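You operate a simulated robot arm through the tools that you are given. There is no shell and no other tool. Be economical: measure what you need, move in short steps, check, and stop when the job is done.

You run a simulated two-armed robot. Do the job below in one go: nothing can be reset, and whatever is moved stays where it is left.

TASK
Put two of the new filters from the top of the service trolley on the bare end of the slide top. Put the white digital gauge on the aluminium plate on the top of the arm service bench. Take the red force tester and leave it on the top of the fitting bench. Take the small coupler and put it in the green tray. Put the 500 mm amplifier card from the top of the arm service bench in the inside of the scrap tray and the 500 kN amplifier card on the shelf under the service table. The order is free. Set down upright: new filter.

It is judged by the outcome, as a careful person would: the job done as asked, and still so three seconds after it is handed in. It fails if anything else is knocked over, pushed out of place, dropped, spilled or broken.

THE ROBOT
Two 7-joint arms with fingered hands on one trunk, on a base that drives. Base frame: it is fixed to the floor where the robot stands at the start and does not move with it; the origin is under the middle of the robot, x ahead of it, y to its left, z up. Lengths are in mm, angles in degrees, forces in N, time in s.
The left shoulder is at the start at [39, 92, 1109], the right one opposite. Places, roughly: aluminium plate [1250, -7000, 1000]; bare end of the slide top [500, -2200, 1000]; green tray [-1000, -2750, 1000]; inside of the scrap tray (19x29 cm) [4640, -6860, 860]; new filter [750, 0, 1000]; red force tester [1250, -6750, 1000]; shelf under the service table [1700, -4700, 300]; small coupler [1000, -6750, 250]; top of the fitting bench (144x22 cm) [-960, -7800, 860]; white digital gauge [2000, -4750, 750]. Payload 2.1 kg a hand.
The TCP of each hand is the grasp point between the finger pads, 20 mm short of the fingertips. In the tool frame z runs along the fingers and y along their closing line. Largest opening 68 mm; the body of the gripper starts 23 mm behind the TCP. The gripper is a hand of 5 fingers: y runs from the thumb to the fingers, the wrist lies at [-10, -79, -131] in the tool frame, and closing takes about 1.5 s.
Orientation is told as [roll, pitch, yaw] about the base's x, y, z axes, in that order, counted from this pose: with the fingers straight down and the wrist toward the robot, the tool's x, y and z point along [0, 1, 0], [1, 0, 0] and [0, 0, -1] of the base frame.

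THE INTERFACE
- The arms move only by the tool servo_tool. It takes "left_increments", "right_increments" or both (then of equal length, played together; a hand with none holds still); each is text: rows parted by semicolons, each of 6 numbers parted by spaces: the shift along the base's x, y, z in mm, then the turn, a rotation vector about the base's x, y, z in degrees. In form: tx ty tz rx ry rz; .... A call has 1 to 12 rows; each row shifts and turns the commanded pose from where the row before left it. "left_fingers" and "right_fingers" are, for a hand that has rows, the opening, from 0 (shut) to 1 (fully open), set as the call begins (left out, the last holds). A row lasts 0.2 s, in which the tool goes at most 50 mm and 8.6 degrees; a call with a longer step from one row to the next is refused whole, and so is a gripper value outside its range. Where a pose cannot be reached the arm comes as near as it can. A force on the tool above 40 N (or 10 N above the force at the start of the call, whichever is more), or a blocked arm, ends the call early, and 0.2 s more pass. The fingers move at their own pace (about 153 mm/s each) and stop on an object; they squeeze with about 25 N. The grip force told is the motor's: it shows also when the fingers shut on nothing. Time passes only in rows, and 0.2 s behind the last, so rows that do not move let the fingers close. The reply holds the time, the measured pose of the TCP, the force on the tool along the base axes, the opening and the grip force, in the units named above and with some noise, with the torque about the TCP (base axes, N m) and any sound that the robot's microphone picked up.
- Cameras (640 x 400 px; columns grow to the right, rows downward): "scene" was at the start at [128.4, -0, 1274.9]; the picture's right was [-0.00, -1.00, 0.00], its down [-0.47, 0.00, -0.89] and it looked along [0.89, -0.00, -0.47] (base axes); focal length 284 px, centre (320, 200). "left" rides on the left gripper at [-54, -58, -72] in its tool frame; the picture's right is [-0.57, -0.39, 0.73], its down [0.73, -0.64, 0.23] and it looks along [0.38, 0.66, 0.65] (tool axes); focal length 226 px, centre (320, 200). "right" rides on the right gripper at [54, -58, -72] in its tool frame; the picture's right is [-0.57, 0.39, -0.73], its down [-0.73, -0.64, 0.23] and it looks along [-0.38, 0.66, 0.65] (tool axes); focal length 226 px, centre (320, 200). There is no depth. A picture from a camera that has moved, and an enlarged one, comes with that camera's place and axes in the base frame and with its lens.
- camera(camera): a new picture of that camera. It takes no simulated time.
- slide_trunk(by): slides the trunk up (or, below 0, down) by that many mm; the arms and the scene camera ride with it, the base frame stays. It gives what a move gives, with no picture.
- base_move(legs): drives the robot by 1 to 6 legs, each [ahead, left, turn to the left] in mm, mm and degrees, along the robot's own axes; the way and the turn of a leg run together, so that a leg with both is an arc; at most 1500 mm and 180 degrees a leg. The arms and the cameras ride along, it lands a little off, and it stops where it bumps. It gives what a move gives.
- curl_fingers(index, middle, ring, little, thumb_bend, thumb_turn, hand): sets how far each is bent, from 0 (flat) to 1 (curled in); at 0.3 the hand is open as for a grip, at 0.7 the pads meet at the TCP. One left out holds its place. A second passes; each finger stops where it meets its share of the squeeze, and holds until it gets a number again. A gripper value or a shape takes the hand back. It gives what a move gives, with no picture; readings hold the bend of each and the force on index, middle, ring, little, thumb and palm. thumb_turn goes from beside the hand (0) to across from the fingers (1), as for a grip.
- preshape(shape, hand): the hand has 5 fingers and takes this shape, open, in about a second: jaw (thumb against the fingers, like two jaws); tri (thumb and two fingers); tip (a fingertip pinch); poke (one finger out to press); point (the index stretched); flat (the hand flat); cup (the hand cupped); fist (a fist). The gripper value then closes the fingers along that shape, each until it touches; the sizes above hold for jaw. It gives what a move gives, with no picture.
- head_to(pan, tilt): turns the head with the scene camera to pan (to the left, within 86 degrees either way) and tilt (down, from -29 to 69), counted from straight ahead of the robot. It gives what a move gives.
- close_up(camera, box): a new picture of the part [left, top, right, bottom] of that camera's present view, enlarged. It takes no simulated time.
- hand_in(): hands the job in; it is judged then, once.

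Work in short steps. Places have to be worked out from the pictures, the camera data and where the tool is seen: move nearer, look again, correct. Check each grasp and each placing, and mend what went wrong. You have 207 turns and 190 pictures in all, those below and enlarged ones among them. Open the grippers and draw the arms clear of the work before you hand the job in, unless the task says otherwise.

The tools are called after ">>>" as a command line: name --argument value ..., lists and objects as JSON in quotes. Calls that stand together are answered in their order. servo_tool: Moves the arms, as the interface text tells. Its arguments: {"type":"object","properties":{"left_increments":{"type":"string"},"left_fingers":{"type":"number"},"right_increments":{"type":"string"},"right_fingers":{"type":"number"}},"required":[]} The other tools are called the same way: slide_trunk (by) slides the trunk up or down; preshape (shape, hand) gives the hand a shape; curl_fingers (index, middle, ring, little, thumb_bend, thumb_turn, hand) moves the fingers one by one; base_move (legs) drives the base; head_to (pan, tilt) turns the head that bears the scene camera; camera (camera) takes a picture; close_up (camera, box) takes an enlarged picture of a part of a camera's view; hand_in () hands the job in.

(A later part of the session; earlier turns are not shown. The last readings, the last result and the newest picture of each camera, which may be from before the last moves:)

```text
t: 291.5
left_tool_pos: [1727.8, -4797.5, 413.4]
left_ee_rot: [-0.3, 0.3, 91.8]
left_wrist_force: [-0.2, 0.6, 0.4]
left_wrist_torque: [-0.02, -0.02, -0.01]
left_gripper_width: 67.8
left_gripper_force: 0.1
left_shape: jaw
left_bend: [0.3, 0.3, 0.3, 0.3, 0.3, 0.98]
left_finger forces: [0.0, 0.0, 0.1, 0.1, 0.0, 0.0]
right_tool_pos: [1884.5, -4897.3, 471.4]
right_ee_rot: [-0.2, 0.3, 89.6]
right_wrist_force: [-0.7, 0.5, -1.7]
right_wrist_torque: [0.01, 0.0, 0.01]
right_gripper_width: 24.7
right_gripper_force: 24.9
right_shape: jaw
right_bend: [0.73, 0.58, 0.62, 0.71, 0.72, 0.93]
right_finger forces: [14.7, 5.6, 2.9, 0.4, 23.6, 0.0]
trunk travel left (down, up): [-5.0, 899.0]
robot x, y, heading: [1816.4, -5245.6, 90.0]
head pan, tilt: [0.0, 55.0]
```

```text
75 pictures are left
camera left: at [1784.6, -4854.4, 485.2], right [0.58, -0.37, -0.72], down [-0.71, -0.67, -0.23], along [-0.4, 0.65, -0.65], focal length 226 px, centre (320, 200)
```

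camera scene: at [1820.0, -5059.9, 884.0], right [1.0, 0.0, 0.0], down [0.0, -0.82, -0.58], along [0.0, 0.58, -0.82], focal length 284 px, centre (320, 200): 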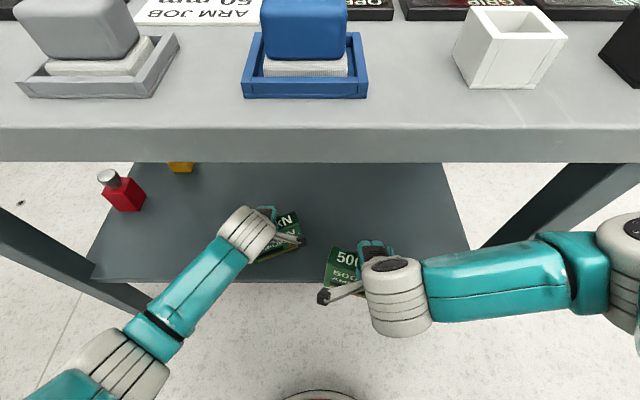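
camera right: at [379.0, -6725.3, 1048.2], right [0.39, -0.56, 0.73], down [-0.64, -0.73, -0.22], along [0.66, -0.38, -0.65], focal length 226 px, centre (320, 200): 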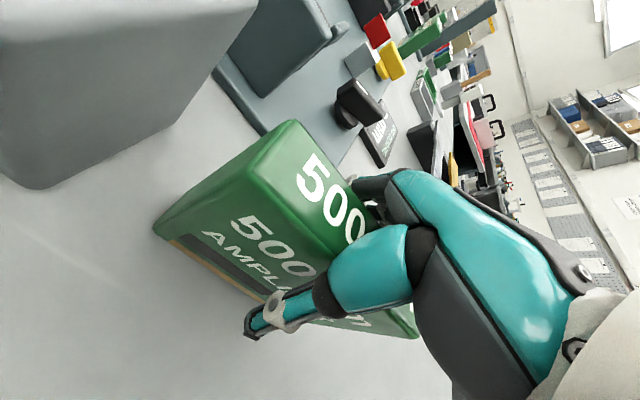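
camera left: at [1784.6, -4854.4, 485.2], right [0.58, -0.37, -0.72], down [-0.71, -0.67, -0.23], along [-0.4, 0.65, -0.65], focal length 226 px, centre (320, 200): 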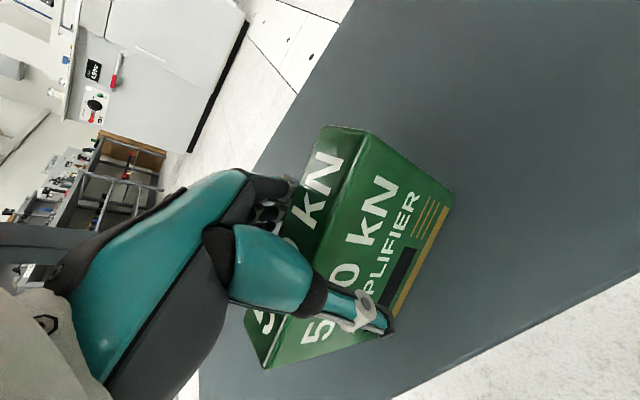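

Released and standing. I raise the hand off the card, draw it out from under the table, and back away.

>>> servo_tool --left_increments "0 0 15 0 0 0; 0 0 25 0 0 0; 0 0 22 0 0 0; 0 -40 0 0 0 0; 0 -40 0 0 0 0; 0 -20 0 0 0 0; 0 0 0 0 0 0"

>>> base_move --legs '[[-130, 0, 0], [-200, 0, 0]]'

>>> head_to --pan 0 --tilt 30

>>> camera --camera "scene"

```text
t: 293.1
left_tool_pos: [1728.2, -4898.0, 475.4]
left_ee_rot: [-0.2, 0.3, 92.0]
left_wrist_force: [-0.7, 0.4, 0.3]
left_wrist_torque: [0.04, 0.01, 0.05]
left_gripper_width: 67.8
left_gripper_force: 0.2
left_shape: jaw
left_bend: [0.3, 0.3, 0.3, 0.3, 0.3, 0.98]
left_finger forces: [0.0, 0.0, 0.2, 0.0, 0.0, 0.0]
right_tool_pos: [1882.6, -4897.3, 472.3]
right_ee_rot: [-0.2, 0.3, 89.6]
right_wrist_force: [-0.5, 0.2, -3.2]
right_wrist_torque: [-0.02, -0.03, 0.01]
right_gripper_width: 24.6
right_gripper_force: 25.3
right_shape: jaw
right_bend: [0.73, 0.58, 0.62, 0.71, 0.72, 0.93]
right_finger forces: [14.6, 5.5, 2.9, 0.4, 23.6, 0.0]
trunk travel left (down, up): [-5.0, 899.0]
robot x, y, heading: [1816.3, -5242.6, 90.1]
head pan, tilt: [0.0, 55.0]
```

```text
t: 295.6
left_tool_pos: [1728.4, -5231.6, 474.3]
left_ee_rot: [-0.2, 0.3, 91.8]
left_wrist_force: [0.3, 0.3, 0.1]
left_wrist_torque: [-0.02, -0.02, 0.01]
left_gripper_width: 67.7
left_gripper_force: 0.0
left_shape: jaw
left_bend: [0.3, 0.3, 0.3, 0.3, 0.3, 0.98]
left_finger forces: [0.0, 0.0, 0.1, 0.0, 0.1, 0.0]
right_tool_pos: [1886.1, -5229.7, 470.6]
right_ee_rot: [-0.3, 0.3, 89.5]
right_wrist_force: [-0.1, -0.9, -1.4]
right_wrist_torque: [0.04, -0.01, 0.01]
right_gripper_width: 24.5
right_gripper_force: 24.7
right_shape: jaw
right_bend: [0.73, 0.58, 0.62, 0.71, 0.72, 0.93]
right_finger forces: [14.9, 5.7, 2.9, 0.4, 23.7, 0.0]
trunk travel left (down, up): [-5.0, 899.0]
robot x, y, heading: [1819.3, -5574.8, 90.4]
head pan, tilt: [0.0, 55.0]
```

```text
t: 296.5
left_tool_pos: [1729.7, -5232.5, 474.5]
left_ee_rot: [-0.2, 0.3, 91.9]
left_wrist_force: [-1.5, -0.4, 0.3]
left_wrist_torque: [0.0, 0.01, -0.01]
left_gripper_width: 67.6
left_gripper_force: 0.1
left_shape: jaw
left_bend: [0.3, 0.3, 0.3, 0.3, 0.3, 0.98]
left_finger forces: [0.1, 0.0, 0.0, 0.0, 0.1, 0.0]
right_tool_pos: [1885.1, -5229.6, 471.0]
right_ee_rot: [-0.1, 0.3, 89.6]
right_wrist_force: [0.4, 0.4, -3.0]
right_wrist_torque: [0.01, 0.01, -0.03]
right_gripper_width: 24.8
right_gripper_force: 24.9
right_shape: jaw
right_bend: [0.73, 0.58, 0.62, 0.71, 0.72, 0.93]
right_finger forces: [14.8, 5.6, 3.0, 0.4, 23.6, 0.0]
trunk travel left (down, up): [-5.0, 899.0]
robot x, y, heading: [1817.0, -5578.0, 90.2]
head pan, tilt: [0.0, 30.0]
```

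```text
74 pictures are left
camera scene: at [1820.6, -5373.0, 919.1], right [1.0, 0.0, 0.0], down [0.0, -0.5, -0.87], along [0.0, 0.87, -0.5], focal length 284 px, centre (320, 200)
```

scene: 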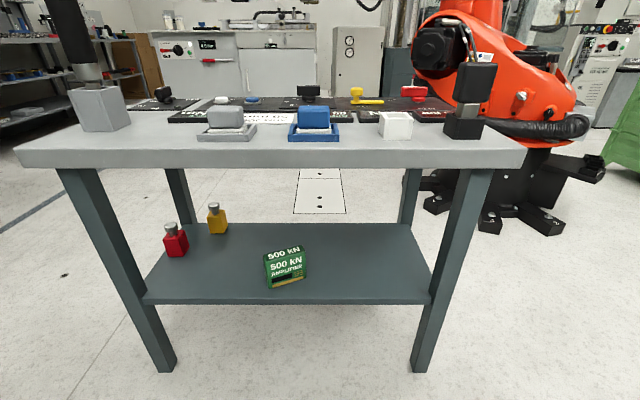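

The 500 kN card stands on the shelf. I raise the trunk and arms, then look east for the way to the scrap tray.

>>> slide_trunk --by 405

>>> servo_tool --left_increments "0 0 45 0 0 0; 0 0 45 0 0 0; 0 0 45 0 0 0; 0 0 45 0 0 0; 0 0 45 0 0 0; 0 0 35 0 0 0; 0 0 0 0 0 0" --right_increments "0 0 45 0 0 0; 0 0 45 0 0 0; 0 0 45 0 0 0; 0 0 45 0 0 0; 0 0 45 0 0 0; 0 0 35 0 0 0; 0 0 0 0 0 0"

>>> base_move --legs '[[0, 0, -45], [0, 0, -45]]'

>>> head_to --pan -15 --tilt 15

>>> camera --camera "scene"

```text
refused: 405 is not a number from -400 to 400
```

```text
t: 298.1
left_tool_pos: [1730.4, -5232.4, 574.3]
left_ee_rot: [-0.3, 0.3, 91.9]
left_wrist_force: [0.4, 1.0, -0.9]
left_wrist_torque: [0.01, 0.02, 0.01]
left_gripper_width: 67.9
left_gripper_force: 0.2
left_shape: jaw
left_bend: [0.3, 0.3, 0.3, 0.3, 0.3, 0.98]
left_finger forces: [0.0, 0.0, 0.0, 0.1, 0.0, 0.0]
left hand out of reach, approached as far as the arm can: row 3, 4, 5, 6
right_tool_pos: [1885.7, -5229.8, 733.4]
right_ee_rot: [-0.2, 0.3, 89.7]
right_wrist_force: [-0.5, -0.1, -1.6]
right_wrist_torque: [0.03, -0.01, -0.01]
right_gripper_width: 24.4
right_gripper_force: 25.1
right_shape: jaw
right_bend: [0.73, 0.58, 0.63, 0.71, 0.73, 0.93]
right_finger forces: [14.7, 5.5, 2.9, 0.2, 23.5, 0.0]
trunk travel left (down, up): [-5.0, 899.0]
robot x, y, heading: [1822.2, -5578.8, 89.9]
head pan, tilt: [0.0, 30.0]
```

```text
t: 302.6
left_tool_pos: [2165.0, -5490.9, 573.8]
left_ee_rot: [-0.2, 0.3, 1.0]
left_wrist_force: [-0.3, 0.8, 0.2]
left_wrist_torque: [0.0, 0.01, -0.03]
left_gripper_width: 67.8
left_gripper_force: 0.0
left_shape: jaw
left_bend: [0.3, 0.3, 0.3, 0.3, 0.3, 0.98]
left_finger forces: [0.0, 0.0, 0.0, 0.1, 0.1, 0.0]
right_tool_pos: [2164.9, -5645.2, 732.7]
right_ee_rot: [-0.2, 0.2, -1.2]
right_wrist_force: [-0.3, -0.5, -2.6]
right_wrist_torque: [0.02, 0.0, 0.0]
right_gripper_width: 24.5
right_gripper_force: 24.9
right_shape: jaw
right_bend: [0.73, 0.58, 0.63, 0.71, 0.73, 0.93]
right_finger forces: [14.5, 5.4, 2.9, 0.3, 23.1, 0.1]
trunk travel left (down, up): [-5.0, 899.0]
robot x, y, heading: [1818.7, -5575.1, -0.8]
head pan, tilt: [0.0, 30.0]
```

```text
t: 303.4
left_tool_pos: [2164.4, -5490.1, 574.1]
left_ee_rot: [-0.2, 0.3, 1.1]
left_wrist_force: [0.3, -0.2, 0.0]
left_wrist_torque: [-0.04, 0.0, 0.0]
left_gripper_width: 67.8
left_gripper_force: 0.1
left_shape: jaw
left_bend: [0.3, 0.3, 0.3, 0.3, 0.3, 0.98]
left_finger forces: [0.0, 0.0, 0.1, 0.1, 0.0, 0.1]
right_tool_pos: [2165.6, -5645.9, 731.9]
right_ee_rot: [-0.3, 0.3, -1.3]
right_wrist_force: [0.5, 0.0, -2.2]
right_wrist_torque: [0.01, -0.01, 0.03]
right_gripper_width: 24.4
right_gripper_force: 25.1
right_shape: jaw
right_bend: [0.73, 0.58, 0.63, 0.71, 0.73, 0.93]
right_finger forces: [14.7, 5.6, 2.9, 0.2, 23.1, 0.0]
trunk travel left (down, up): [-5.0, 899.0]
robot x, y, heading: [1818.8, -5573.3, -0.8]
head pan, tilt: [-15.0, 15.0]
```

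```text
73 pictures are left
camera scene: at [2023.7, -5602.8, 943.3], right [-0.27, -0.96, 0.0], down [-0.25, 0.07, -0.97], along [0.93, -0.26, -0.26], focal length 284 px, centre (320, 200)
```

scene: 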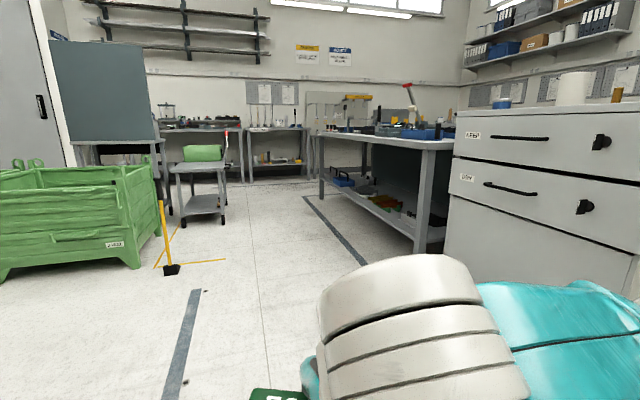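

The way east along y ≈ −5600 is free; the tray bench front is near y ≈ −6700. I raise the trunk, then drive and turn to face it.

>>> slide_trunk --by 400

>>> servo_tool --left_increments "0 0 45 0 0 0; 0 0 45 0 0 0; 0 0 40 0 0 0; 0 0 30 0 0 0; 0 0 0 0 0 0"

>>> base_move --legs '[[1350, -20, 0], [1400, -20, 0], [0, 0, -45], [0, 0, -45]]'

>>> head_to --pan 0 --tilt 25

>>> camera --camera "scene"

```text
t: 307.2
left_tool_pos: [2165.8, -5490.5, 973.9]
left_ee_rot: [-0.2, 0.4, 1.1]
left_wrist_force: [0.6, 0.2, 0.5]
left_wrist_torque: [0.01, -0.03, 0.01]
left_gripper_width: 67.5
left_gripper_force: 0.1
left_shape: jaw
left_bend: [0.3, 0.3, 0.3, 0.3, 0.3, 0.98]
left_finger forces: [0.1, 0.0, 0.0, 0.0, 0.1, 0.0]
right_tool_pos: [2166.2, -5646.1, 1132.1]
right_ee_rot: [-0.3, 0.3, -1.2]
right_wrist_force: [-1.0, -0.3, -1.1]
right_wrist_torque: [-0.01, -0.04, -0.03]
right_gripper_width: 24.4
right_gripper_force: 24.9
right_shape: jaw
right_bend: [0.73, 0.58, 0.63, 0.71, 0.73, 0.93]
right_finger forces: [14.7, 5.3, 2.9, 0.2, 23.1, 0.0]
trunk travel left (down, up): [-405.0, 499.0]
robot x, y, heading: [1819.7, -5575.1, -0.4]
head pan, tilt: [-15.0, 15.0]
```

```text
t: 308.4
left_tool_pos: [2215.3, -5492.7, 1087.0]
left_ee_rot: [-0.2, 0.2, 1.2]
left_wrist_force: [0.8, 0.7, 0.1]
left_wrist_torque: [-0.01, -0.01, 0.01]
left_gripper_width: 68.0
left_gripper_force: 0.0
left_shape: jaw
left_bend: [0.3, 0.3, 0.3, 0.3, 0.3, 0.98]
left_finger forces: [0.1, 0.0, 0.0, 0.0, 0.0, 0.0]
left hand out of reach, approached as far as the arm can: row 2, 3, 4
right_tool_pos: [2166.3, -5647.0, 1133.3]
right_ee_rot: [-0.1, 0.3, -1.2]
right_wrist_force: [-0.8, -0.4, -1.8]
right_wrist_torque: [0.0, -0.03, -0.01]
right_gripper_width: 24.3
right_gripper_force: 25.1
right_shape: jaw
right_bend: [0.73, 0.58, 0.63, 0.71, 0.73, 0.93]
right_finger forces: [14.7, 5.4, 2.9, 0.2, 23.2, 0.0]
trunk travel left (down, up): [-405.0, 499.0]
robot x, y, heading: [1823.6, -5578.2, -1.0]
head pan, tilt: [-15.0, 15.0]
```

```text
t: 325.9
left_tool_pos: [4673.0, -6017.9, 1086.9]
left_ee_rot: [-0.2, 0.1, -87.1]
left_wrist_force: [-0.2, 0.3, -0.3]
left_wrist_torque: [-0.02, 0.04, -0.03]
left_gripper_width: 67.8
left_gripper_force: 0.0
left_shape: jaw
left_bend: [0.3, 0.3, 0.3, 0.3, 0.3, 0.98]
left_finger forces: [0.0, 0.0, 0.0, 0.1, 0.0, 0.1]
right_tool_pos: [4517.0, -5974.1, 1132.5]
right_ee_rot: [-0.3, 0.3, -89.4]
right_wrist_force: [-0.3, -0.6, -1.2]
right_wrist_torque: [0.02, -0.02, 0.0]
right_gripper_width: 24.3
right_gripper_force: 24.9
right_shape: jaw
right_bend: [0.73, 0.58, 0.63, 0.71, 0.73, 0.93]
right_finger forces: [14.7, 5.4, 2.9, 0.2, 22.9, 0.0]
trunk travel left (down, up): [-405.0, 499.0]
robot x, y, heading: [4579.8, -5623.1, -88.9]
head pan, tilt: [-15.0, 15.0]
```

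```text
t: 326.7
left_tool_pos: [4671.9, -6018.5, 1086.5]
left_ee_rot: [-0.2, 0.2, -87.1]
left_wrist_force: [0.9, 0.0, 0.6]
left_wrist_torque: [0.0, 0.0, -0.01]
left_gripper_width: 67.8
left_gripper_force: 0.0
left_shape: jaw
left_bend: [0.3, 0.3, 0.3, 0.3, 0.3, 0.98]
left_finger forces: [0.0, 0.0, 0.0, 0.1, 0.0, 0.0]
right_tool_pos: [4518.1, -5974.0, 1132.4]
right_ee_rot: [-0.2, 0.3, -89.4]
right_wrist_force: [0.5, 0.2, -2.1]
right_wrist_torque: [-0.02, -0.02, 0.0]
right_gripper_width: 23.8
right_gripper_force: 25.0
right_shape: jaw
right_bend: [0.73, 0.58, 0.63, 0.71, 0.73, 0.93]
right_finger forces: [14.6, 5.5, 2.9, 0.1, 22.9, 0.1]
trunk travel left (down, up): [-405.0, 499.0]
robot x, y, heading: [4578.9, -5625.7, -88.7]
head pan, tilt: [0.0, 25.0]
```

```text
72 pictures are left
camera scene: at [4579.9, -5747.9, 1334.6], right [-1.0, -0.02, 0.0], down [-0.01, 0.42, -0.91], along [0.02, -0.91, -0.42], focal length 284 px, centre (320, 200)
```

scene: 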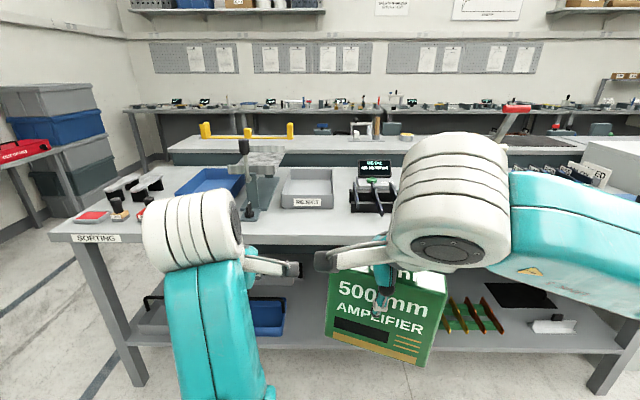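

A grey tray at about (4659, −6855) matches the hint; I read its label.

>>> close_up --camera "scene" --box '[170, 130, 400, 250]'

>>> close_up --camera "scene" --box '[130, 260, 330, 370]'

```text
2.78 times, centred on (285, 190) of scene
camera zoom: at [4579.9, -5747.9, 1334.6], right [-1.0, -0.02, 0.0], down [-0.01, 0.42, -0.91], along [0.02, -0.91, -0.42], focal length 789 px, centre (417, 228)
```

zoom: 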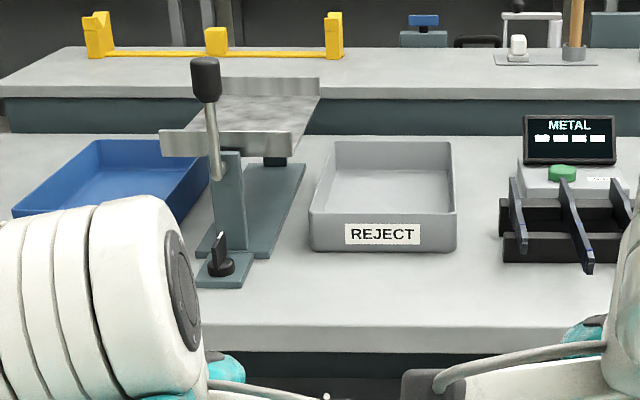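

```text
3.20 times, centred on (230, 315) of scene
camera zoom: at [4579.9, -5747.9, 1334.6], right [-1.0, -0.02, 0.0], down [-0.01, 0.42, -0.91], along [0.02, -0.91, -0.42], focal length 908 px, centre (608, -168)
```

zoom: 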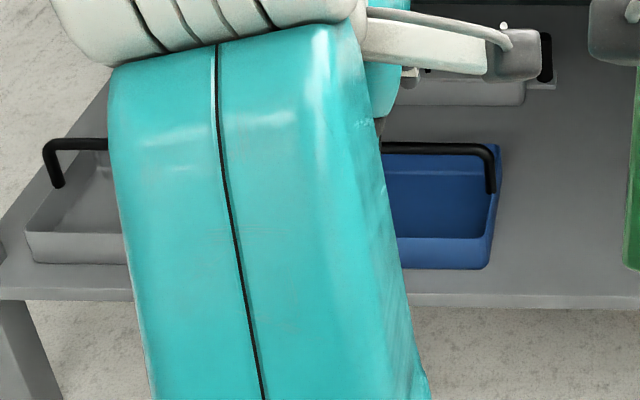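

The grey REJECT tray is the one at the given place: centre about (4645, −6855), bench edge y≈−6510. I draw the left hand back, lower the trunk a little, and drive up.

>>> slide_trunk --by -50

>>> servo_tool --left_increments "0 35 10 0 0 0; 0 35 10 0 0 0; 0 30 10 0 0 0; 0 0 0 0 0 0"

>>> base_move --legs '[[400, 90, -1], [240, 0, 0]]'

>>> head_to --pan 0 --tilt 42

>>> camera --camera "scene"

>>> camera --camera "right"

```text
t: 327.6
left_tool_pos: [4673.1, -6021.2, 1030.3]
left_ee_rot: [-0.1, 0.8, -87.1]
left_wrist_force: [0.5, 0.8, -0.1]
left_wrist_torque: [-0.02, 0.0, -0.02]
left_gripper_width: 67.8
left_gripper_force: 0.1
left_shape: jaw
left_bend: [0.3, 0.3, 0.3, 0.3, 0.3, 0.98]
left_finger forces: [0.0, 0.0, 0.1, 0.0, 0.1, 0.0]
right_tool_pos: [4517.8, -5974.6, 1083.2]
right_ee_rot: [-0.1, 0.3, -89.5]
right_wrist_force: [-0.2, 1.0, -2.3]
right_wrist_torque: [0.0, -0.02, -0.02]
right_gripper_width: 24.0
right_gripper_force: 24.7
right_shape: jaw
right_bend: [0.73, 0.58, 0.63, 0.71, 0.73, 0.93]
right_finger forces: [14.6, 5.4, 2.9, 0.1, 22.9, 0.1]
trunk travel left (down, up): [-355.0, 549.0]
robot x, y, heading: [4580.4, -5624.2, -88.5]
head pan, tilt: [0.0, 25.0]
```

```text
t: 328.6
left_tool_pos: [4671.1, -5984.8, 992.4]
left_ee_rot: [-0.2, 0.6, -87.1]
left_wrist_force: [0.5, 0.6, 0.2]
left_wrist_torque: [-0.01, 0.01, -0.03]
left_gripper_width: 67.7
left_gripper_force: 0.0
left_shape: jaw
left_bend: [0.3, 0.3, 0.3, 0.3, 0.3, 0.98]
left_finger forces: [0.0, 0.0, 0.0, 0.1, 0.1, 0.0]
left hand out of reach, approached as far as the arm can: row 1, 2, 3
right_tool_pos: [4517.7, -5973.8, 1083.0]
right_ee_rot: [-0.1, 0.2, -89.5]
right_wrist_force: [-0.1, 0.2, -2.5]
right_wrist_torque: [-0.01, 0.01, 0.01]
right_gripper_width: 24.4
right_gripper_force: 24.6
right_shape: jaw
right_bend: [0.73, 0.58, 0.63, 0.71, 0.73, 0.93]
right_finger forces: [14.6, 5.4, 2.8, 0.1, 23.0, 0.0]
trunk travel left (down, up): [-355.0, 549.0]
robot x, y, heading: [4575.6, -5627.0, -88.8]
head pan, tilt: [0.0, 25.0]
```

```text
t: 332.5
left_tool_pos: [4761.2, -6620.1, 994.3]
left_ee_rot: [-0.3, 0.6, -88.0]
left_wrist_force: [-0.2, -0.9, -1.3]
left_wrist_torque: [-0.02, 0.05, -0.04]
left_gripper_width: 67.9
left_gripper_force: 0.0
left_shape: jaw
left_bend: [0.3, 0.3, 0.3, 0.3, 0.3, 0.98]
left_finger forces: [0.0, 0.1, 0.0, 0.0, 0.1, 0.0]
right_tool_pos: [4606.8, -6605.4, 1081.8]
right_ee_rot: [-0.2, 0.2, -90.4]
right_wrist_force: [-0.3, 0.5, -2.2]
right_wrist_torque: [-0.01, 0.0, 0.01]
right_gripper_width: 24.5
right_gripper_force: 24.8
right_shape: jaw
right_bend: [0.73, 0.58, 0.63, 0.71, 0.73, 0.93]
right_finger forces: [14.5, 5.4, 2.9, 0.1, 23.0, 0.0]
trunk travel left (down, up): [-355.0, 549.0]
robot x, y, heading: [4669.6, -6260.3, -89.7]
head pan, tilt: [0.0, 25.0]
```

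```text
t: 333.3
left_tool_pos: [4759.6, -6620.8, 995.2]
left_ee_rot: [-0.3, 0.6, -88.0]
left_wrist_force: [-0.4, -0.1, 0.3]
left_wrist_torque: [-0.01, -0.02, -0.01]
left_gripper_width: 68.0
left_gripper_force: 0.0
left_shape: jaw
left_bend: [0.3, 0.3, 0.3, 0.3, 0.3, 0.98]
left_finger forces: [0.1, 0.0, 0.1, 0.1, 0.1, 0.1]
right_tool_pos: [4606.4, -6606.3, 1083.1]
right_ee_rot: [-0.2, 0.3, -90.4]
right_wrist_force: [0.9, 0.0, -1.7]
right_wrist_torque: [-0.02, 0.01, -0.03]
right_gripper_width: 24.1
right_gripper_force: 24.4
right_shape: jaw
right_bend: [0.73, 0.58, 0.63, 0.71, 0.73, 0.93]
right_finger forces: [14.5, 5.5, 2.9, 0.2, 23.0, 0.0]
trunk travel left (down, up): [-355.0, 549.0]
robot x, y, heading: [4667.3, -6259.2, -89.8]
head pan, tilt: [0.0, 42.0]
```

```text
69 pictures are left
camera scene: at [4672.6, -6378.1, 1258.0], right [-1.0, 0.0, 0.0], down [0.0, 0.67, -0.74], along [0.0, -0.74, -0.67], focal length 284 px, centre (320, 200)
```

scene: 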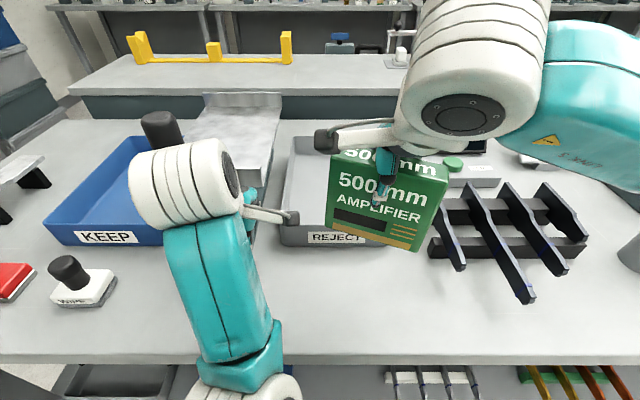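

```text
68 pictures are left
camera right: at [4661.7, -6548.6, 1154.9], right [-0.57, -0.39, 0.73], down [-0.73, 0.65, -0.22], along [-0.38, -0.66, -0.65], focal length 226 px, centre (320, 200)
```

right: 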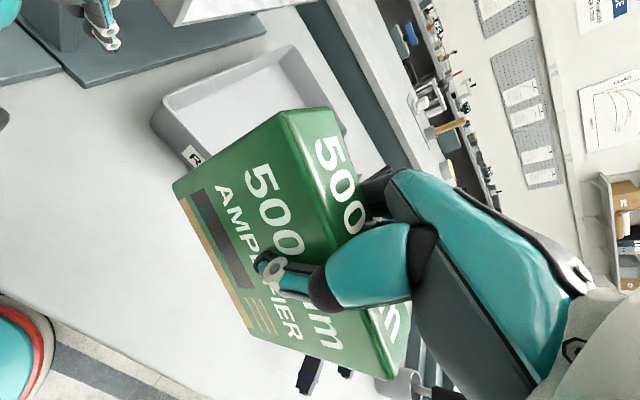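

Tray interior: centre x≈4643, y from −6705 to −6975. I carry the card over its near half and start down.

>>> servo_tool --right_increments "8 -34 0 0 0 0; 8 -34 0 0 0 0; 8 -34 0 0 0 0; 8 -34 0 0 0 0; 5 -30 0 0 0 0; 0 0 -40 0 0 0; 0 0 -30 0 0 0; 0 0 0 0 0 0"

>>> camera --camera "scene"

>>> camera --camera "right"

```text
t: 335.1
left_tool_pos: [4759.8, -6619.1, 993.0]
left_ee_rot: [-0.1, 0.7, -88.0]
left_wrist_force: [-0.1, -0.5, -0.1]
left_wrist_torque: [-0.01, 0.01, 0.0]
left_gripper_width: 67.7
left_gripper_force: 0.1
left_shape: jaw
left_bend: [0.3, 0.3, 0.3, 0.3, 0.3, 0.98]
left_finger forces: [0.0, 0.0, 0.1, 0.1, 0.0, 0.0]
right_tool_pos: [4643.8, -6771.0, 1011.3]
right_ee_rot: [-0.3, 0.3, -90.4]
right_wrist_force: [0.8, -0.4, -1.7]
right_wrist_torque: [0.0, 0.01, 0.01]
right_gripper_width: 24.0
right_gripper_force: 24.3
right_shape: jaw
right_bend: [0.73, 0.58, 0.65, 0.71, 0.73, 0.92]
right_finger forces: [15.2, 5.2, 2.7, 0.0, 23.2, 0.0]
trunk travel left (down, up): [-355.0, 549.0]
robot x, y, heading: [4671.9, -6259.0, -89.8]
head pan, tilt: [0.0, 42.0]
```

```text
67 pictures are left
camera scene: at [4672.7, -6378.2, 1258.0], right [-1.0, 0.0, 0.0], down [0.0, 0.67, -0.74], along [0.0, -0.74, -0.67], focal length 284 px, centre (320, 200)
```

scene: 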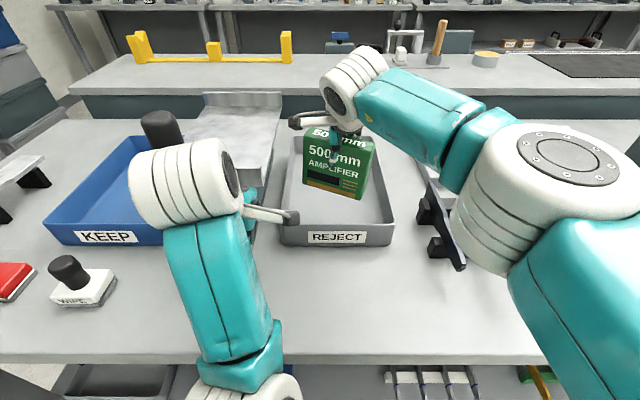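

```text
66 pictures are left
camera right: at [4698.0, -6714.5, 1083.5], right [-0.57, -0.39, 0.73], down [-0.73, 0.65, -0.22], along [-0.38, -0.66, -0.65], focal length 226 px, centre (320, 200)
```

right: 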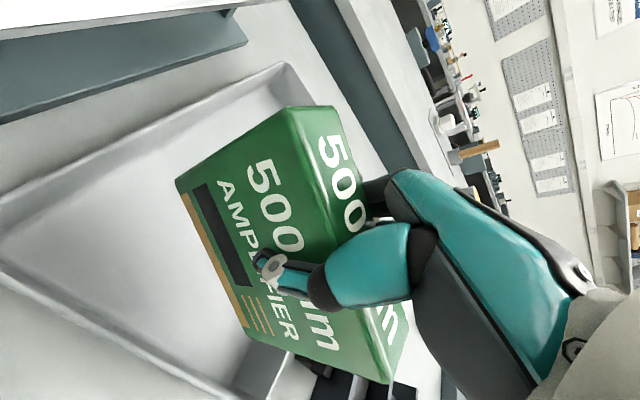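

The card hangs within the tray outline. I lower until it touches the tray floor.

>>> servo_tool --right_increments "0 0 -15 0 0 0; 0 0 -12 0 0 0; 0 0 -8 0 0 0; 0 0 -5 0 0 0; 0 0 -4 0 0 0; 0 0 -3 0 0 0; 0 0 -3 0 0 0; 0 0 -3 0 0 0; 0 0 -3 0 0 0; 0 0 -3 0 0 0; 0 0 -3 0 0 0"

>>> camera --camera "scene"

```text
t: 337.5
left_tool_pos: [4760.2, -6619.9, 994.3]
left_ee_rot: [-0.2, 0.6, -88.0]
left_wrist_force: [-0.5, -0.4, 0.0]
left_wrist_torque: [-0.03, -0.02, 0.01]
left_gripper_width: 67.8
left_gripper_force: 0.0
left_shape: jaw
left_bend: [0.3, 0.3, 0.3, 0.3, 0.3, 0.98]
left_finger forces: [0.0, 0.1, 0.0, 0.0, 0.0, 0.1]
right_tool_pos: [4644.1, -6771.5, 950.7]
right_ee_rot: [-0.2, 0.3, -90.4]
right_wrist_force: [0.9, 0.6, -2.3]
right_wrist_torque: [-0.01, -0.02, -0.03]
right_gripper_width: 23.8
right_gripper_force: 24.9
right_shape: jaw
right_bend: [0.73, 0.58, 0.65, 0.71, 0.73, 0.92]
right_finger forces: [15.2, 5.2, 2.9, 0.0, 23.3, 0.0]
trunk travel left (down, up): [-355.0, 549.0]
robot x, y, heading: [4674.0, -6258.2, -89.8]
head pan, tilt: [0.0, 42.0]
```

```text
65 pictures are left
camera scene: at [4672.7, -6378.2, 1258.0], right [-1.0, 0.0, 0.0], down [0.0, 0.67, -0.74], along [0.0, -0.74, -0.67], focal length 284 px, centre (320, 200)
```

scene: 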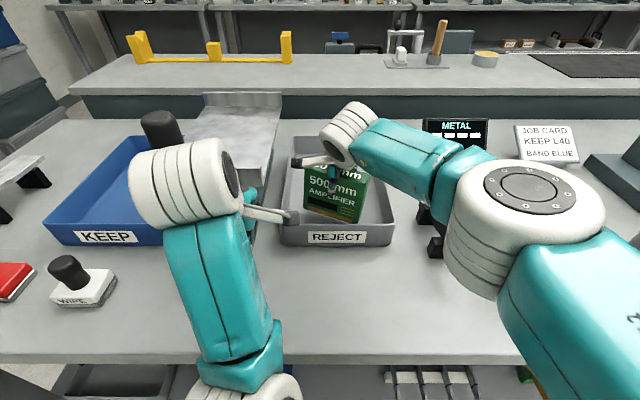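

Not yet at the floor; I go on slowly.

>>> servo_tool --right_increments "0 0 -3 0 0 0; 0 0 -3 0 0 0; 0 0 -3 0 0 0; 0 0 -3 0 0 0; 0 0 -3 0 0 0; 0 0 -3 0 0 0; 0 0 -3 0 0 0; 0 0 -3 0 0 0; 0 0 -3 0 0 0; 0 0 -3 0 0 0; 0 0 -3 0 0 0; 0 0 -3 0 0 0"

>>> camera --camera "right"

```text
t: 339.7
left_tool_pos: [4760.9, -6617.7, 995.4]
left_ee_rot: [-0.2, 0.5, -88.0]
left_wrist_force: [-0.1, -0.1, -0.9]
left_wrist_torque: [-0.02, 0.03, 0.02]
left_gripper_width: 67.8
left_gripper_force: 0.0
left_shape: jaw
left_bend: [0.3, 0.3, 0.3, 0.3, 0.3, 0.98]
left_finger forces: [0.0, 0.0, 0.1, 0.1, 0.0, 0.2]
right_tool_pos: [4644.2, -6771.3, 926.1]
right_ee_rot: [-0.1, -0.4, -90.4]
right_wrist_force: [-0.1, 5.0, 26.2]
right_wrist_torque: [0.05, -0.06, 0.07]
right_gripper_width: 25.4
right_gripper_force: 25.5
right_shape: jaw
right_bend: [0.74, 0.58, 0.65, 0.71, 0.74, 0.91]
right_finger forces: [15.6, 6.5, 3.0, 0.0, 31.1, 0.0]
trunk travel left (down, up): [-355.0, 549.0]
robot x, y, heading: [4668.8, -6260.0, -90.0]
head pan, tilt: [0.0, 42.0]
stopped in row 11 (right hand): the force on the tool passed its limit at 43 N (the readings are from after the stop); the commanded pose is now the measured one
```

```text
64 pictures are left
camera right: at [4698.9, -6713.1, 998.4], right [-0.57, -0.38, 0.73], down [-0.73, 0.64, -0.23], along [-0.38, -0.67, -0.64], focal length 226 px, centre (320, 200)
```

right: 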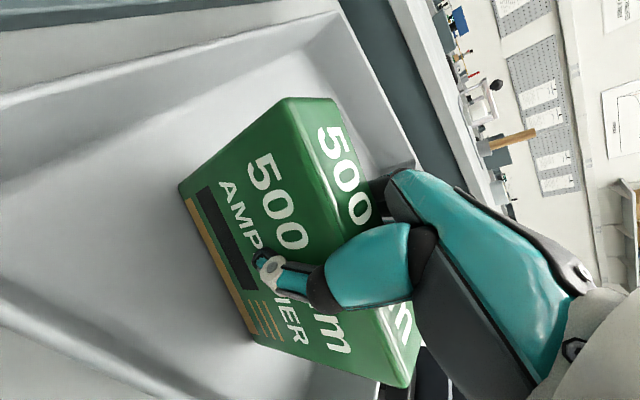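

The card stands on the tray floor. I ease off, open, and lift away.

>>> servo_tool --right_increments "0 0 2 0.4 0 0; 0 0 0 0 0 0"

>>> servo_tool --right_increments "0 0 0 0 0 0; 0 0 0 0 0 0; 0 0 0 0 0 0; 0 0 0 0 0 0; 0 0 0 0 0 0" --right_fingers 1

>>> servo_tool --right_increments "0 0 15 0 0 0; 0 0 30 0 0 0; 0 0 40 0 0 0; 0 0 45 0 0 0; 0 30 30 0 0 0; 0 45 0 0 0 0; 0 45 0 0 0 0; 0 0 0 0 0 0"

>>> camera --camera "scene"

```text
t: 340.3
left_tool_pos: [4760.4, -6618.1, 994.5]
left_ee_rot: [-0.1, 0.5, -88.0]
left_wrist_force: [0.1, 0.6, 0.5]
left_wrist_torque: [-0.01, -0.01, 0.02]
left_gripper_width: 67.8
left_gripper_force: 0.1
left_shape: jaw
left_bend: [0.3, 0.3, 0.3, 0.3, 0.3, 0.98]
left_finger forces: [0.1, 0.0, 0.1, 0.0, 0.0, 0.0]
right_tool_pos: [4644.2, -6771.1, 926.1]
right_ee_rot: [-0.1, 0.2, -90.4]
right_wrist_force: [0.5, 2.4, 23.0]
right_wrist_torque: [-0.12, -0.05, 0.1]
right_gripper_width: 25.4
right_gripper_force: 24.8
right_shape: jaw
right_bend: [0.74, 0.57, 0.64, 0.71, 0.74, 0.91]
right_finger forces: [16.5, 6.6, 3.3, 0.0, 30.4, 0.1]
trunk travel left (down, up): [-355.0, 549.0]
robot x, y, heading: [4672.4, -6263.0, -89.8]
head pan, tilt: [0.0, 42.0]
```

```text
t: 341.5
left_tool_pos: [4760.7, -6618.6, 993.8]
left_ee_rot: [-0.1, 0.7, -88.1]
left_wrist_force: [-0.4, -0.6, 0.2]
left_wrist_torque: [0.0, 0.01, -0.01]
left_gripper_width: 67.6
left_gripper_force: 0.0
left_shape: jaw
left_bend: [0.3, 0.3, 0.3, 0.3, 0.3, 0.98]
left_finger forces: [0.0, 0.0, 0.0, 0.0, 0.0, 0.1]
right_tool_pos: [4643.8, -6772.7, 925.5]
right_ee_rot: [-0.2, 0.2, -90.4]
right_wrist_force: [2.3, 0.8, 5.2]
right_wrist_torque: [0.04, 0.01, -0.06]
right_gripper_width: 68.0
right_gripper_force: 0.1
right_shape: jaw
right_bend: [0.3, 0.3, 0.3, 0.3, 0.3, 0.97]
right_finger forces: [0.4, 0.1, 0.1, 0.0, 5.0, 0.0]
trunk travel left (down, up): [-355.0, 549.0]
robot x, y, heading: [4672.0, -6259.2, -89.9]
head pan, tilt: [0.0, 42.0]
```

```text
t: 343.3
left_tool_pos: [4759.9, -6620.7, 994.5]
left_ee_rot: [-0.2, 0.6, -88.1]
left_wrist_force: [-0.3, -0.6, -0.2]
left_wrist_torque: [0.05, -0.03, 0.04]
left_gripper_width: 68.0
left_gripper_force: 0.0
left_shape: jaw
left_bend: [0.3, 0.3, 0.3, 0.3, 0.3, 0.98]
left_finger forces: [0.0, 0.0, 0.0, 0.0, 0.1, 0.1]
right_tool_pos: [4645.5, -6651.1, 1086.6]
right_ee_rot: [0.0, 0.3, -90.5]
right_wrist_force: [-0.6, -0.2, 0.4]
right_wrist_torque: [0.02, 0.0, 0.01]
right_gripper_width: 67.8
right_gripper_force: 0.0
right_shape: jaw
right_bend: [0.3, 0.3, 0.3, 0.3, 0.3, 0.98]
right_finger forces: [0.1, 0.1, 0.0, 0.0, 0.1, 0.1]
trunk travel left (down, up): [-355.0, 549.0]
robot x, y, heading: [4671.2, -6257.6, -89.8]
head pan, tilt: [0.0, 42.0]
```

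```text
63 pictures are left
camera scene: at [4672.6, -6377.8, 1258.0], right [-1.0, 0.0, 0.0], down [0.0, 0.67, -0.74], along [0.0, -0.74, -0.67], focal length 284 px, centre (320, 200)
```

scene: 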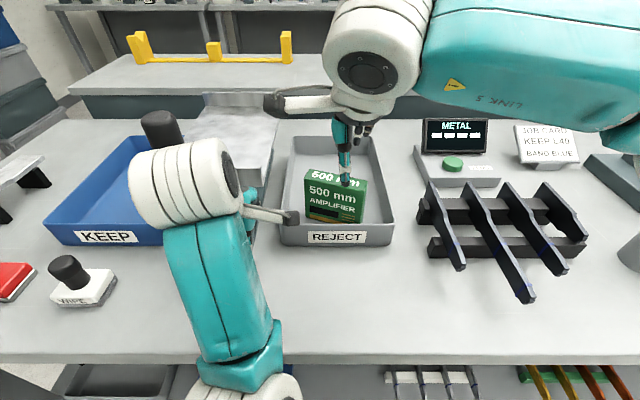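

The 500 mm card is in the tray. Now the small coupler: I drive back west along the same lane, staying faced to −y, to x ≈ 1190.

>>> base_move --legs '[[-660, 0, 0], [0, -1160, 0], [0, -1160, 0], [0, -1160, 0], [0, 0, 0]]'

>>> slide_trunk --by -350

>>> servo_tool --left_increments "0 0 -40 0 0 0; 0 0 -45 0 0 0; 0 0 -45 0 0 0; 0 0 -40 0 0 0; 0 0 0 0 0 0; 0 0 0 0 0 0; 0 0 0 0 0 0" --right_increments "0 0 -45 0 0 0; 0 0 -45 0 0 0; 0 0 -45 0 0 0; 0 0 -45 0 0 0; 0 0 -45 0 0 0; 0 0 -30 0 0 0; 0 0 0 0 0 0"

>>> camera --camera "scene"

```text
t: 347.0
left_tool_pos: [4758.0, -5977.0, 993.9]
left_ee_rot: [-0.2, 0.8, -88.1]
left_wrist_force: [0.8, -0.1, -0.4]
left_wrist_torque: [0.01, 0.01, 0.01]
left_gripper_width: 67.7
left_gripper_force: 0.0
left_shape: jaw
left_bend: [0.3, 0.3, 0.3, 0.3, 0.3, 0.98]
left_finger forces: [0.0, 0.0, 0.1, 0.0, 0.0, 0.0]
right_tool_pos: [4642.6, -6008.5, 1086.2]
right_ee_rot: [-0.2, 0.4, -90.4]
right_wrist_force: [0.7, -0.1, 0.3]
right_wrist_torque: [0.01, 0.04, 0.01]
right_gripper_width: 67.9
right_gripper_force: 0.1
right_shape: jaw
right_bend: [0.3, 0.3, 0.3, 0.3, 0.3, 0.98]
right_finger forces: [0.0, 0.0, 0.0, 0.0, 0.0, 0.0]
trunk travel left (down, up): [-355.0, 549.0]
robot x, y, heading: [4669.5, -5619.4, -89.9]
head pan, tilt: [0.0, 42.0]
stopped in leg 1: the robot was blocked; the commanded pose is now the measured one
```

```text
t: 350.4
left_tool_pos: [4758.0, -5990.6, 562.2]
left_ee_rot: [0.2, 14.8, -88.0]
left_wrist_force: [-0.4, 0.2, 0.8]
left_wrist_torque: [-0.01, 0.01, 0.02]
left_gripper_width: 67.7
left_gripper_force: 0.1
left_shape: jaw
left_bend: [0.3, 0.3, 0.3, 0.3, 0.3, 0.98]
left_finger forces: [0.1, 0.0, 0.1, 0.1, 0.0, 0.0]
right_tool_pos: [4644.1, -6009.6, 736.0]
right_ee_rot: [-0.1, 0.3, -90.4]
right_wrist_force: [0.5, 0.3, 0.2]
right_wrist_torque: [0.02, 0.04, 0.01]
right_gripper_width: 67.8
right_gripper_force: 0.0
right_shape: jaw
right_bend: [0.3, 0.3, 0.3, 0.3, 0.3, 0.98]
right_finger forces: [0.0, 0.0, 0.0, 0.0, 0.1, 0.0]
trunk travel left (down, up): [-5.0, 899.0]
robot x, y, heading: [4667.9, -5615.0, -89.9]
head pan, tilt: [0.0, 42.0]
```

```text
t: 352.0
left_tool_pos: [4756.7, -5990.1, 391.2]
left_ee_rot: [0.3, 14.9, -88.0]
left_wrist_force: [0.4, -0.8, 0.2]
left_wrist_torque: [-0.03, 0.0, 0.02]
left_gripper_width: 67.7
left_gripper_force: 0.1
left_shape: jaw
left_bend: [0.3, 0.3, 0.3, 0.3, 0.3, 0.98]
left_finger forces: [0.0, 0.1, 0.0, 0.0, 0.1, 0.0]
right_tool_pos: [4642.6, -6006.8, 480.0]
right_ee_rot: [-0.1, 0.4, -90.4]
right_wrist_force: [0.2, 0.5, 0.3]
right_wrist_torque: [0.0, 0.01, 0.01]
right_gripper_width: 68.0
right_gripper_force: 0.1
right_shape: jaw
right_bend: [0.3, 0.3, 0.3, 0.3, 0.3, 0.98]
right_finger forces: [0.1, 0.0, 0.0, 0.0, 0.0, 0.0]
trunk travel left (down, up): [-5.0, 899.0]
robot x, y, heading: [4669.4, -5617.2, -89.9]
head pan, tilt: [0.0, 42.0]
```

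```text
62 pictures are left
camera scene: at [4670.4, -5812.7, 900.9], right [-1.0, 0.0, 0.0], down [0.0, 0.67, -0.74], along [0.0, -0.74, -0.67], focal length 284 px, centre (320, 200)
```

scene: 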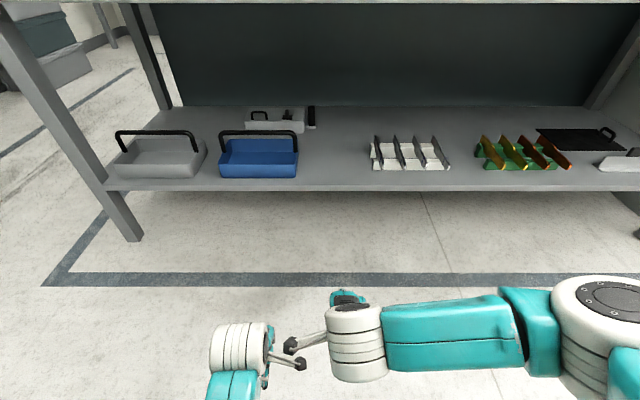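

The robot bumped something behind at the end of the backing leg. I first move forward a bit and pan to see what is there.

>>> base_move --legs '[[120, 0, 0], [0, -600, 0]]'

>>> head_to --pan 86 --tilt 15

>>> camera --camera "scene"

```text
t: 356.3
left_tool_pos: [4149.7, -6109.3, 391.5]
left_ee_rot: [0.3, 14.8, -87.7]
left_wrist_force: [-0.6, 0.6, -0.1]
left_wrist_torque: [-0.02, 0.04, -0.04]
left_gripper_width: 68.0
left_gripper_force: 0.0
left_shape: jaw
left_bend: [0.3, 0.3, 0.3, 0.3, 0.3, 0.98]
left_finger forces: [0.0, 0.0, 0.0, 0.0, 0.0, 0.1]
right_tool_pos: [4035.1, -6126.6, 480.6]
right_ee_rot: [-0.2, 0.4, -90.2]
right_wrist_force: [-0.6, -0.1, 0.5]
right_wrist_torque: [-0.03, 0.0, -0.03]
right_gripper_width: 67.6
right_gripper_force: 0.0
right_shape: jaw
right_bend: [0.3, 0.3, 0.3, 0.3, 0.3, 0.98]
right_finger forces: [0.0, 0.0, 0.0, 0.1, 0.0, 0.0]
trunk travel left (down, up): [-5.0, 899.0]
robot x, y, heading: [4061.7, -5733.3, -89.8]
head pan, tilt: [0.0, 42.0]
```

```text
t: 357.9
left_tool_pos: [4150.4, -6109.0, 391.7]
left_ee_rot: [0.3, 14.8, -87.8]
left_wrist_force: [-0.5, -1.5, -0.7]
left_wrist_torque: [-0.04, 0.02, 0.02]
left_gripper_width: 67.5
left_gripper_force: 0.0
left_shape: jaw
left_bend: [0.3, 0.3, 0.3, 0.3, 0.3, 0.98]
left_finger forces: [0.0, 0.0, 0.0, 0.0, 0.1, 0.0]
right_tool_pos: [4035.9, -6128.2, 480.8]
right_ee_rot: [-0.1, 0.4, -90.3]
right_wrist_force: [0.4, 0.1, 0.5]
right_wrist_torque: [0.03, 0.01, 0.03]
right_gripper_width: 68.0
right_gripper_force: 0.1
right_shape: jaw
right_bend: [0.3, 0.3, 0.3, 0.3, 0.3, 0.98]
right_finger forces: [0.0, 0.0, 0.1, 0.0, 0.0, 0.1]
trunk travel left (down, up): [-5.0, 899.0]
robot x, y, heading: [4060.5, -5739.3, -89.9]
head pan, tilt: [85.9, 15.0]
```

```text
61 pictures are left
camera scene: at [4155.3, -5855.0, 943.4], right [-0.07, -1.0, 0.0], down [-0.26, 0.02, -0.97], along [0.96, -0.06, -0.26], focal length 284 px, centre (320, 200)
```

scene: 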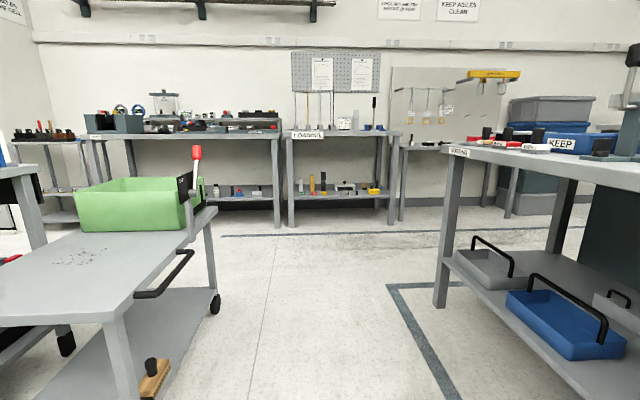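

A wheeled cart's corner was touched, and everything on it is still in place. I continue west to x ≈ 1190.

>>> base_move --legs '[[0, -1000, 0], [0, -1000, 0], [0, -873, 0]]'

>>> head_to --pan 0 --tilt 35

>>> camera --camera "scene"

```text
t: 371.9
left_tool_pos: [1310.9, -6112.4, 390.9]
left_ee_rot: [0.3, 14.8, -87.8]
left_wrist_force: [0.6, 0.3, 0.4]
left_wrist_torque: [-0.01, 0.04, 0.01]
left_gripper_width: 68.0
left_gripper_force: 0.1
left_shape: jaw
left_bend: [0.3, 0.3, 0.3, 0.3, 0.3, 0.98]
left_finger forces: [0.1, 0.1, 0.0, 0.0, 0.0, 0.0]
right_tool_pos: [1195.1, -6130.3, 480.3]
right_ee_rot: [-0.1, 0.4, -90.2]
right_wrist_force: [0.3, -0.1, 0.3]
right_wrist_torque: [-0.03, -0.02, -0.02]
right_gripper_width: 68.0
right_gripper_force: 0.0
right_shape: jaw
right_bend: [0.3, 0.3, 0.3, 0.3, 0.3, 0.98]
right_finger forces: [0.0, 0.1, 0.0, 0.0, 0.0, 0.0]
trunk travel left (down, up): [-5.0, 899.0]
robot x, y, heading: [1220.7, -5740.3, -89.6]
head pan, tilt: [85.9, 15.0]
```

```text
t: 373.5
left_tool_pos: [1311.3, -6112.3, 391.7]
left_ee_rot: [0.3, 14.9, -87.9]
left_wrist_force: [0.2, -0.2, -0.1]
left_wrist_torque: [0.01, 0.01, -0.01]
left_gripper_width: 68.0
left_gripper_force: 0.1
left_shape: jaw
left_bend: [0.3, 0.3, 0.3, 0.3, 0.3, 0.98]
left_finger forces: [0.1, 0.0, 0.0, 0.1, 0.0, 0.0]
right_tool_pos: [1194.9, -6129.2, 480.7]
right_ee_rot: [-0.1, 0.4, -90.2]
right_wrist_force: [-0.6, -0.2, -0.5]
right_wrist_torque: [-0.01, 0.01, 0.01]
right_gripper_width: 67.9
right_gripper_force: 0.1
right_shape: jaw
right_bend: [0.3, 0.3, 0.3, 0.3, 0.3, 0.98]
right_finger forces: [0.1, 0.0, 0.0, 0.1, 0.0, 0.0]
trunk travel left (down, up): [-5.0, 899.0]
robot x, y, heading: [1215.2, -5737.1, -89.6]
head pan, tilt: [0.0, 35.0]
```

```text
60 pictures are left
camera scene: at [1222.5, -5940.1, 911.4], right [-1.0, -0.01, 0.0], down [0.0, 0.57, -0.82], along [0.0, -0.82, -0.57], focal length 284 px, centre (320, 200)
```

scene: 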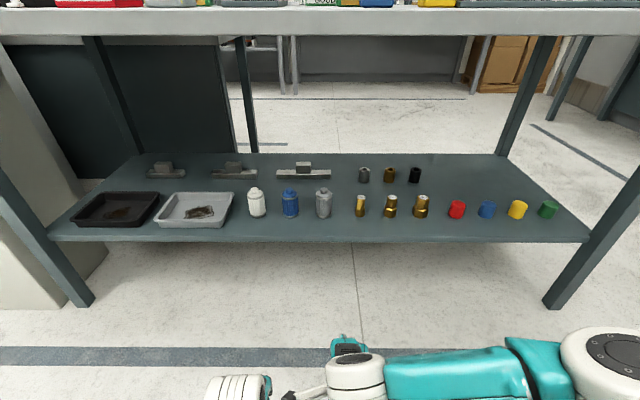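

I see the small brass coupler third group from left at about (1087, −6710) on the shelf. I raise and square the left hand, shift the right hand, and drive in part of the way.

>>> servo_tool --left_increments "0 0 40 -7.4 0 0; 0 0 40 -7.4 0 0; 0 0 20 0 0 0; 0 0 0 0 0 0" --right_increments "-25 0 0 0 0 0; -25 0 0 0 0 0; -10 0 0 0 0 0; 0 0 0 0 0 0"

>>> base_move --legs '[[200, -40, 0], [200, 0, 0]]'

>>> head_to --pan 0 --tilt 45

>>> camera --camera "scene"

>>> camera --camera "right"

```text
t: 374.5
left_tool_pos: [1316.1, -6111.8, 496.6]
left_ee_rot: [0.9, -0.5, -88.0]
left_wrist_force: [0.1, 0.0, 0.1]
left_wrist_torque: [-0.03, -0.03, -0.01]
left_gripper_width: 67.8
left_gripper_force: 0.0
left_shape: jaw
left_bend: [0.3, 0.3, 0.3, 0.3, 0.3, 0.98]
left_finger forces: [0.1, 0.0, 0.0, 0.0, 0.1, 0.0]
right_tool_pos: [1134.5, -6129.5, 484.1]
right_ee_rot: [-0.2, 0.1, -90.2]
right_wrist_force: [-0.3, -0.2, -1.3]
right_wrist_torque: [0.0, -0.02, -0.03]
right_gripper_width: 68.3
right_gripper_force: 0.0
right_shape: jaw
right_bend: [0.3, 0.3, 0.3, 0.3, 0.3, 0.98]
right_finger forces: [0.1, 0.0, 0.1, 0.0, 0.0, 0.0]
trunk travel left (down, up): [-5.0, 899.0]
robot x, y, heading: [1217.6, -5740.1, -89.6]
head pan, tilt: [0.0, 35.0]
```

```text
t: 377.3
left_tool_pos: [1273.9, -6507.5, 496.9]
left_ee_rot: [0.9, -1.0, -88.3]
left_wrist_force: [-0.1, 0.3, 0.4]
left_wrist_torque: [-0.03, -0.01, 0.0]
left_gripper_width: 67.8
left_gripper_force: 0.1
left_shape: jaw
left_bend: [0.3, 0.3, 0.3, 0.3, 0.3, 0.98]
left_finger forces: [0.1, 0.0, 0.0, 0.1, 0.1, 0.0]
right_tool_pos: [1093.1, -6521.0, 483.3]
right_ee_rot: [0.0, 0.0, -90.6]
right_wrist_force: [0.0, 0.2, -0.2]
right_wrist_torque: [0.0, 0.03, -0.02]
right_gripper_width: 67.8
right_gripper_force: 0.2
right_shape: jaw
right_bend: [0.3, 0.3, 0.3, 0.3, 0.3, 0.98]
right_finger forces: [0.0, 0.1, 0.0, 0.0, 0.0, 0.0]
trunk travel left (down, up): [-5.0, 899.0]
robot x, y, heading: [1182.9, -6134.5, -89.8]
head pan, tilt: [0.0, 35.0]
```

```text
t: 378.0
left_tool_pos: [1274.5, -6506.7, 499.0]
left_ee_rot: [1.3, -1.3, -88.3]
left_wrist_force: [-0.1, 0.7, 0.3]
left_wrist_torque: [-0.03, -0.01, 0.0]
left_gripper_width: 67.5
left_gripper_force: 0.1
left_shape: jaw
left_bend: [0.3, 0.3, 0.3, 0.3, 0.3, 0.98]
left_finger forces: [0.0, 0.0, 0.1, 0.0, 0.0, 0.1]
right_tool_pos: [1092.8, -6519.8, 483.6]
right_ee_rot: [0.0, 0.2, -90.6]
right_wrist_force: [-0.3, -0.8, -0.6]
right_wrist_torque: [0.03, -0.01, 0.0]
right_gripper_width: 67.8
right_gripper_force: 0.0
right_shape: jaw
right_bend: [0.3, 0.3, 0.3, 0.3, 0.3, 0.98]
right_finger forces: [0.1, 0.0, 0.1, 0.0, 0.1, 0.1]
trunk travel left (down, up): [-5.0, 899.0]
robot x, y, heading: [1184.3, -6127.2, -90.3]
head pan, tilt: [0.0, 45.0]
```

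```text
59 pictures are left
camera scene: at [1180.3, -6322.0, 899.0], right [-1.0, 0.0, 0.0], down [0.0, 0.7, -0.71], along [0.0, -0.71, -0.7], focal length 284 px, centre (320, 200)
```

scene: 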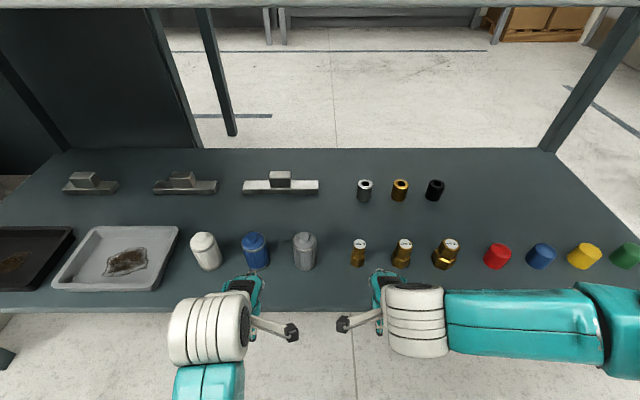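

```text
58 pictures are left
camera right: at [1147.0, -6463.0, 556.3], right [-0.57, -0.38, 0.73], down [-0.73, 0.65, -0.23], along [-0.39, -0.66, -0.65], focal length 226 px, centre (320, 200)
```

right: 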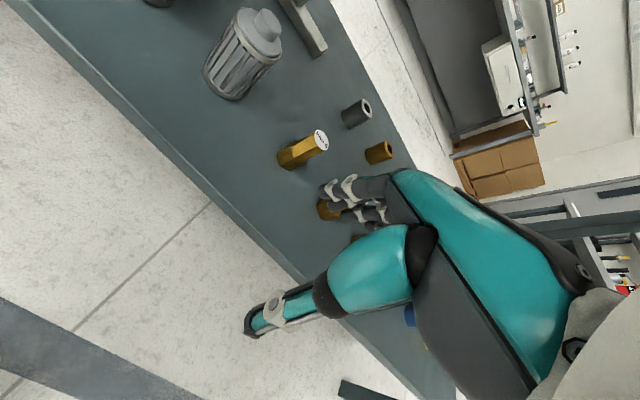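

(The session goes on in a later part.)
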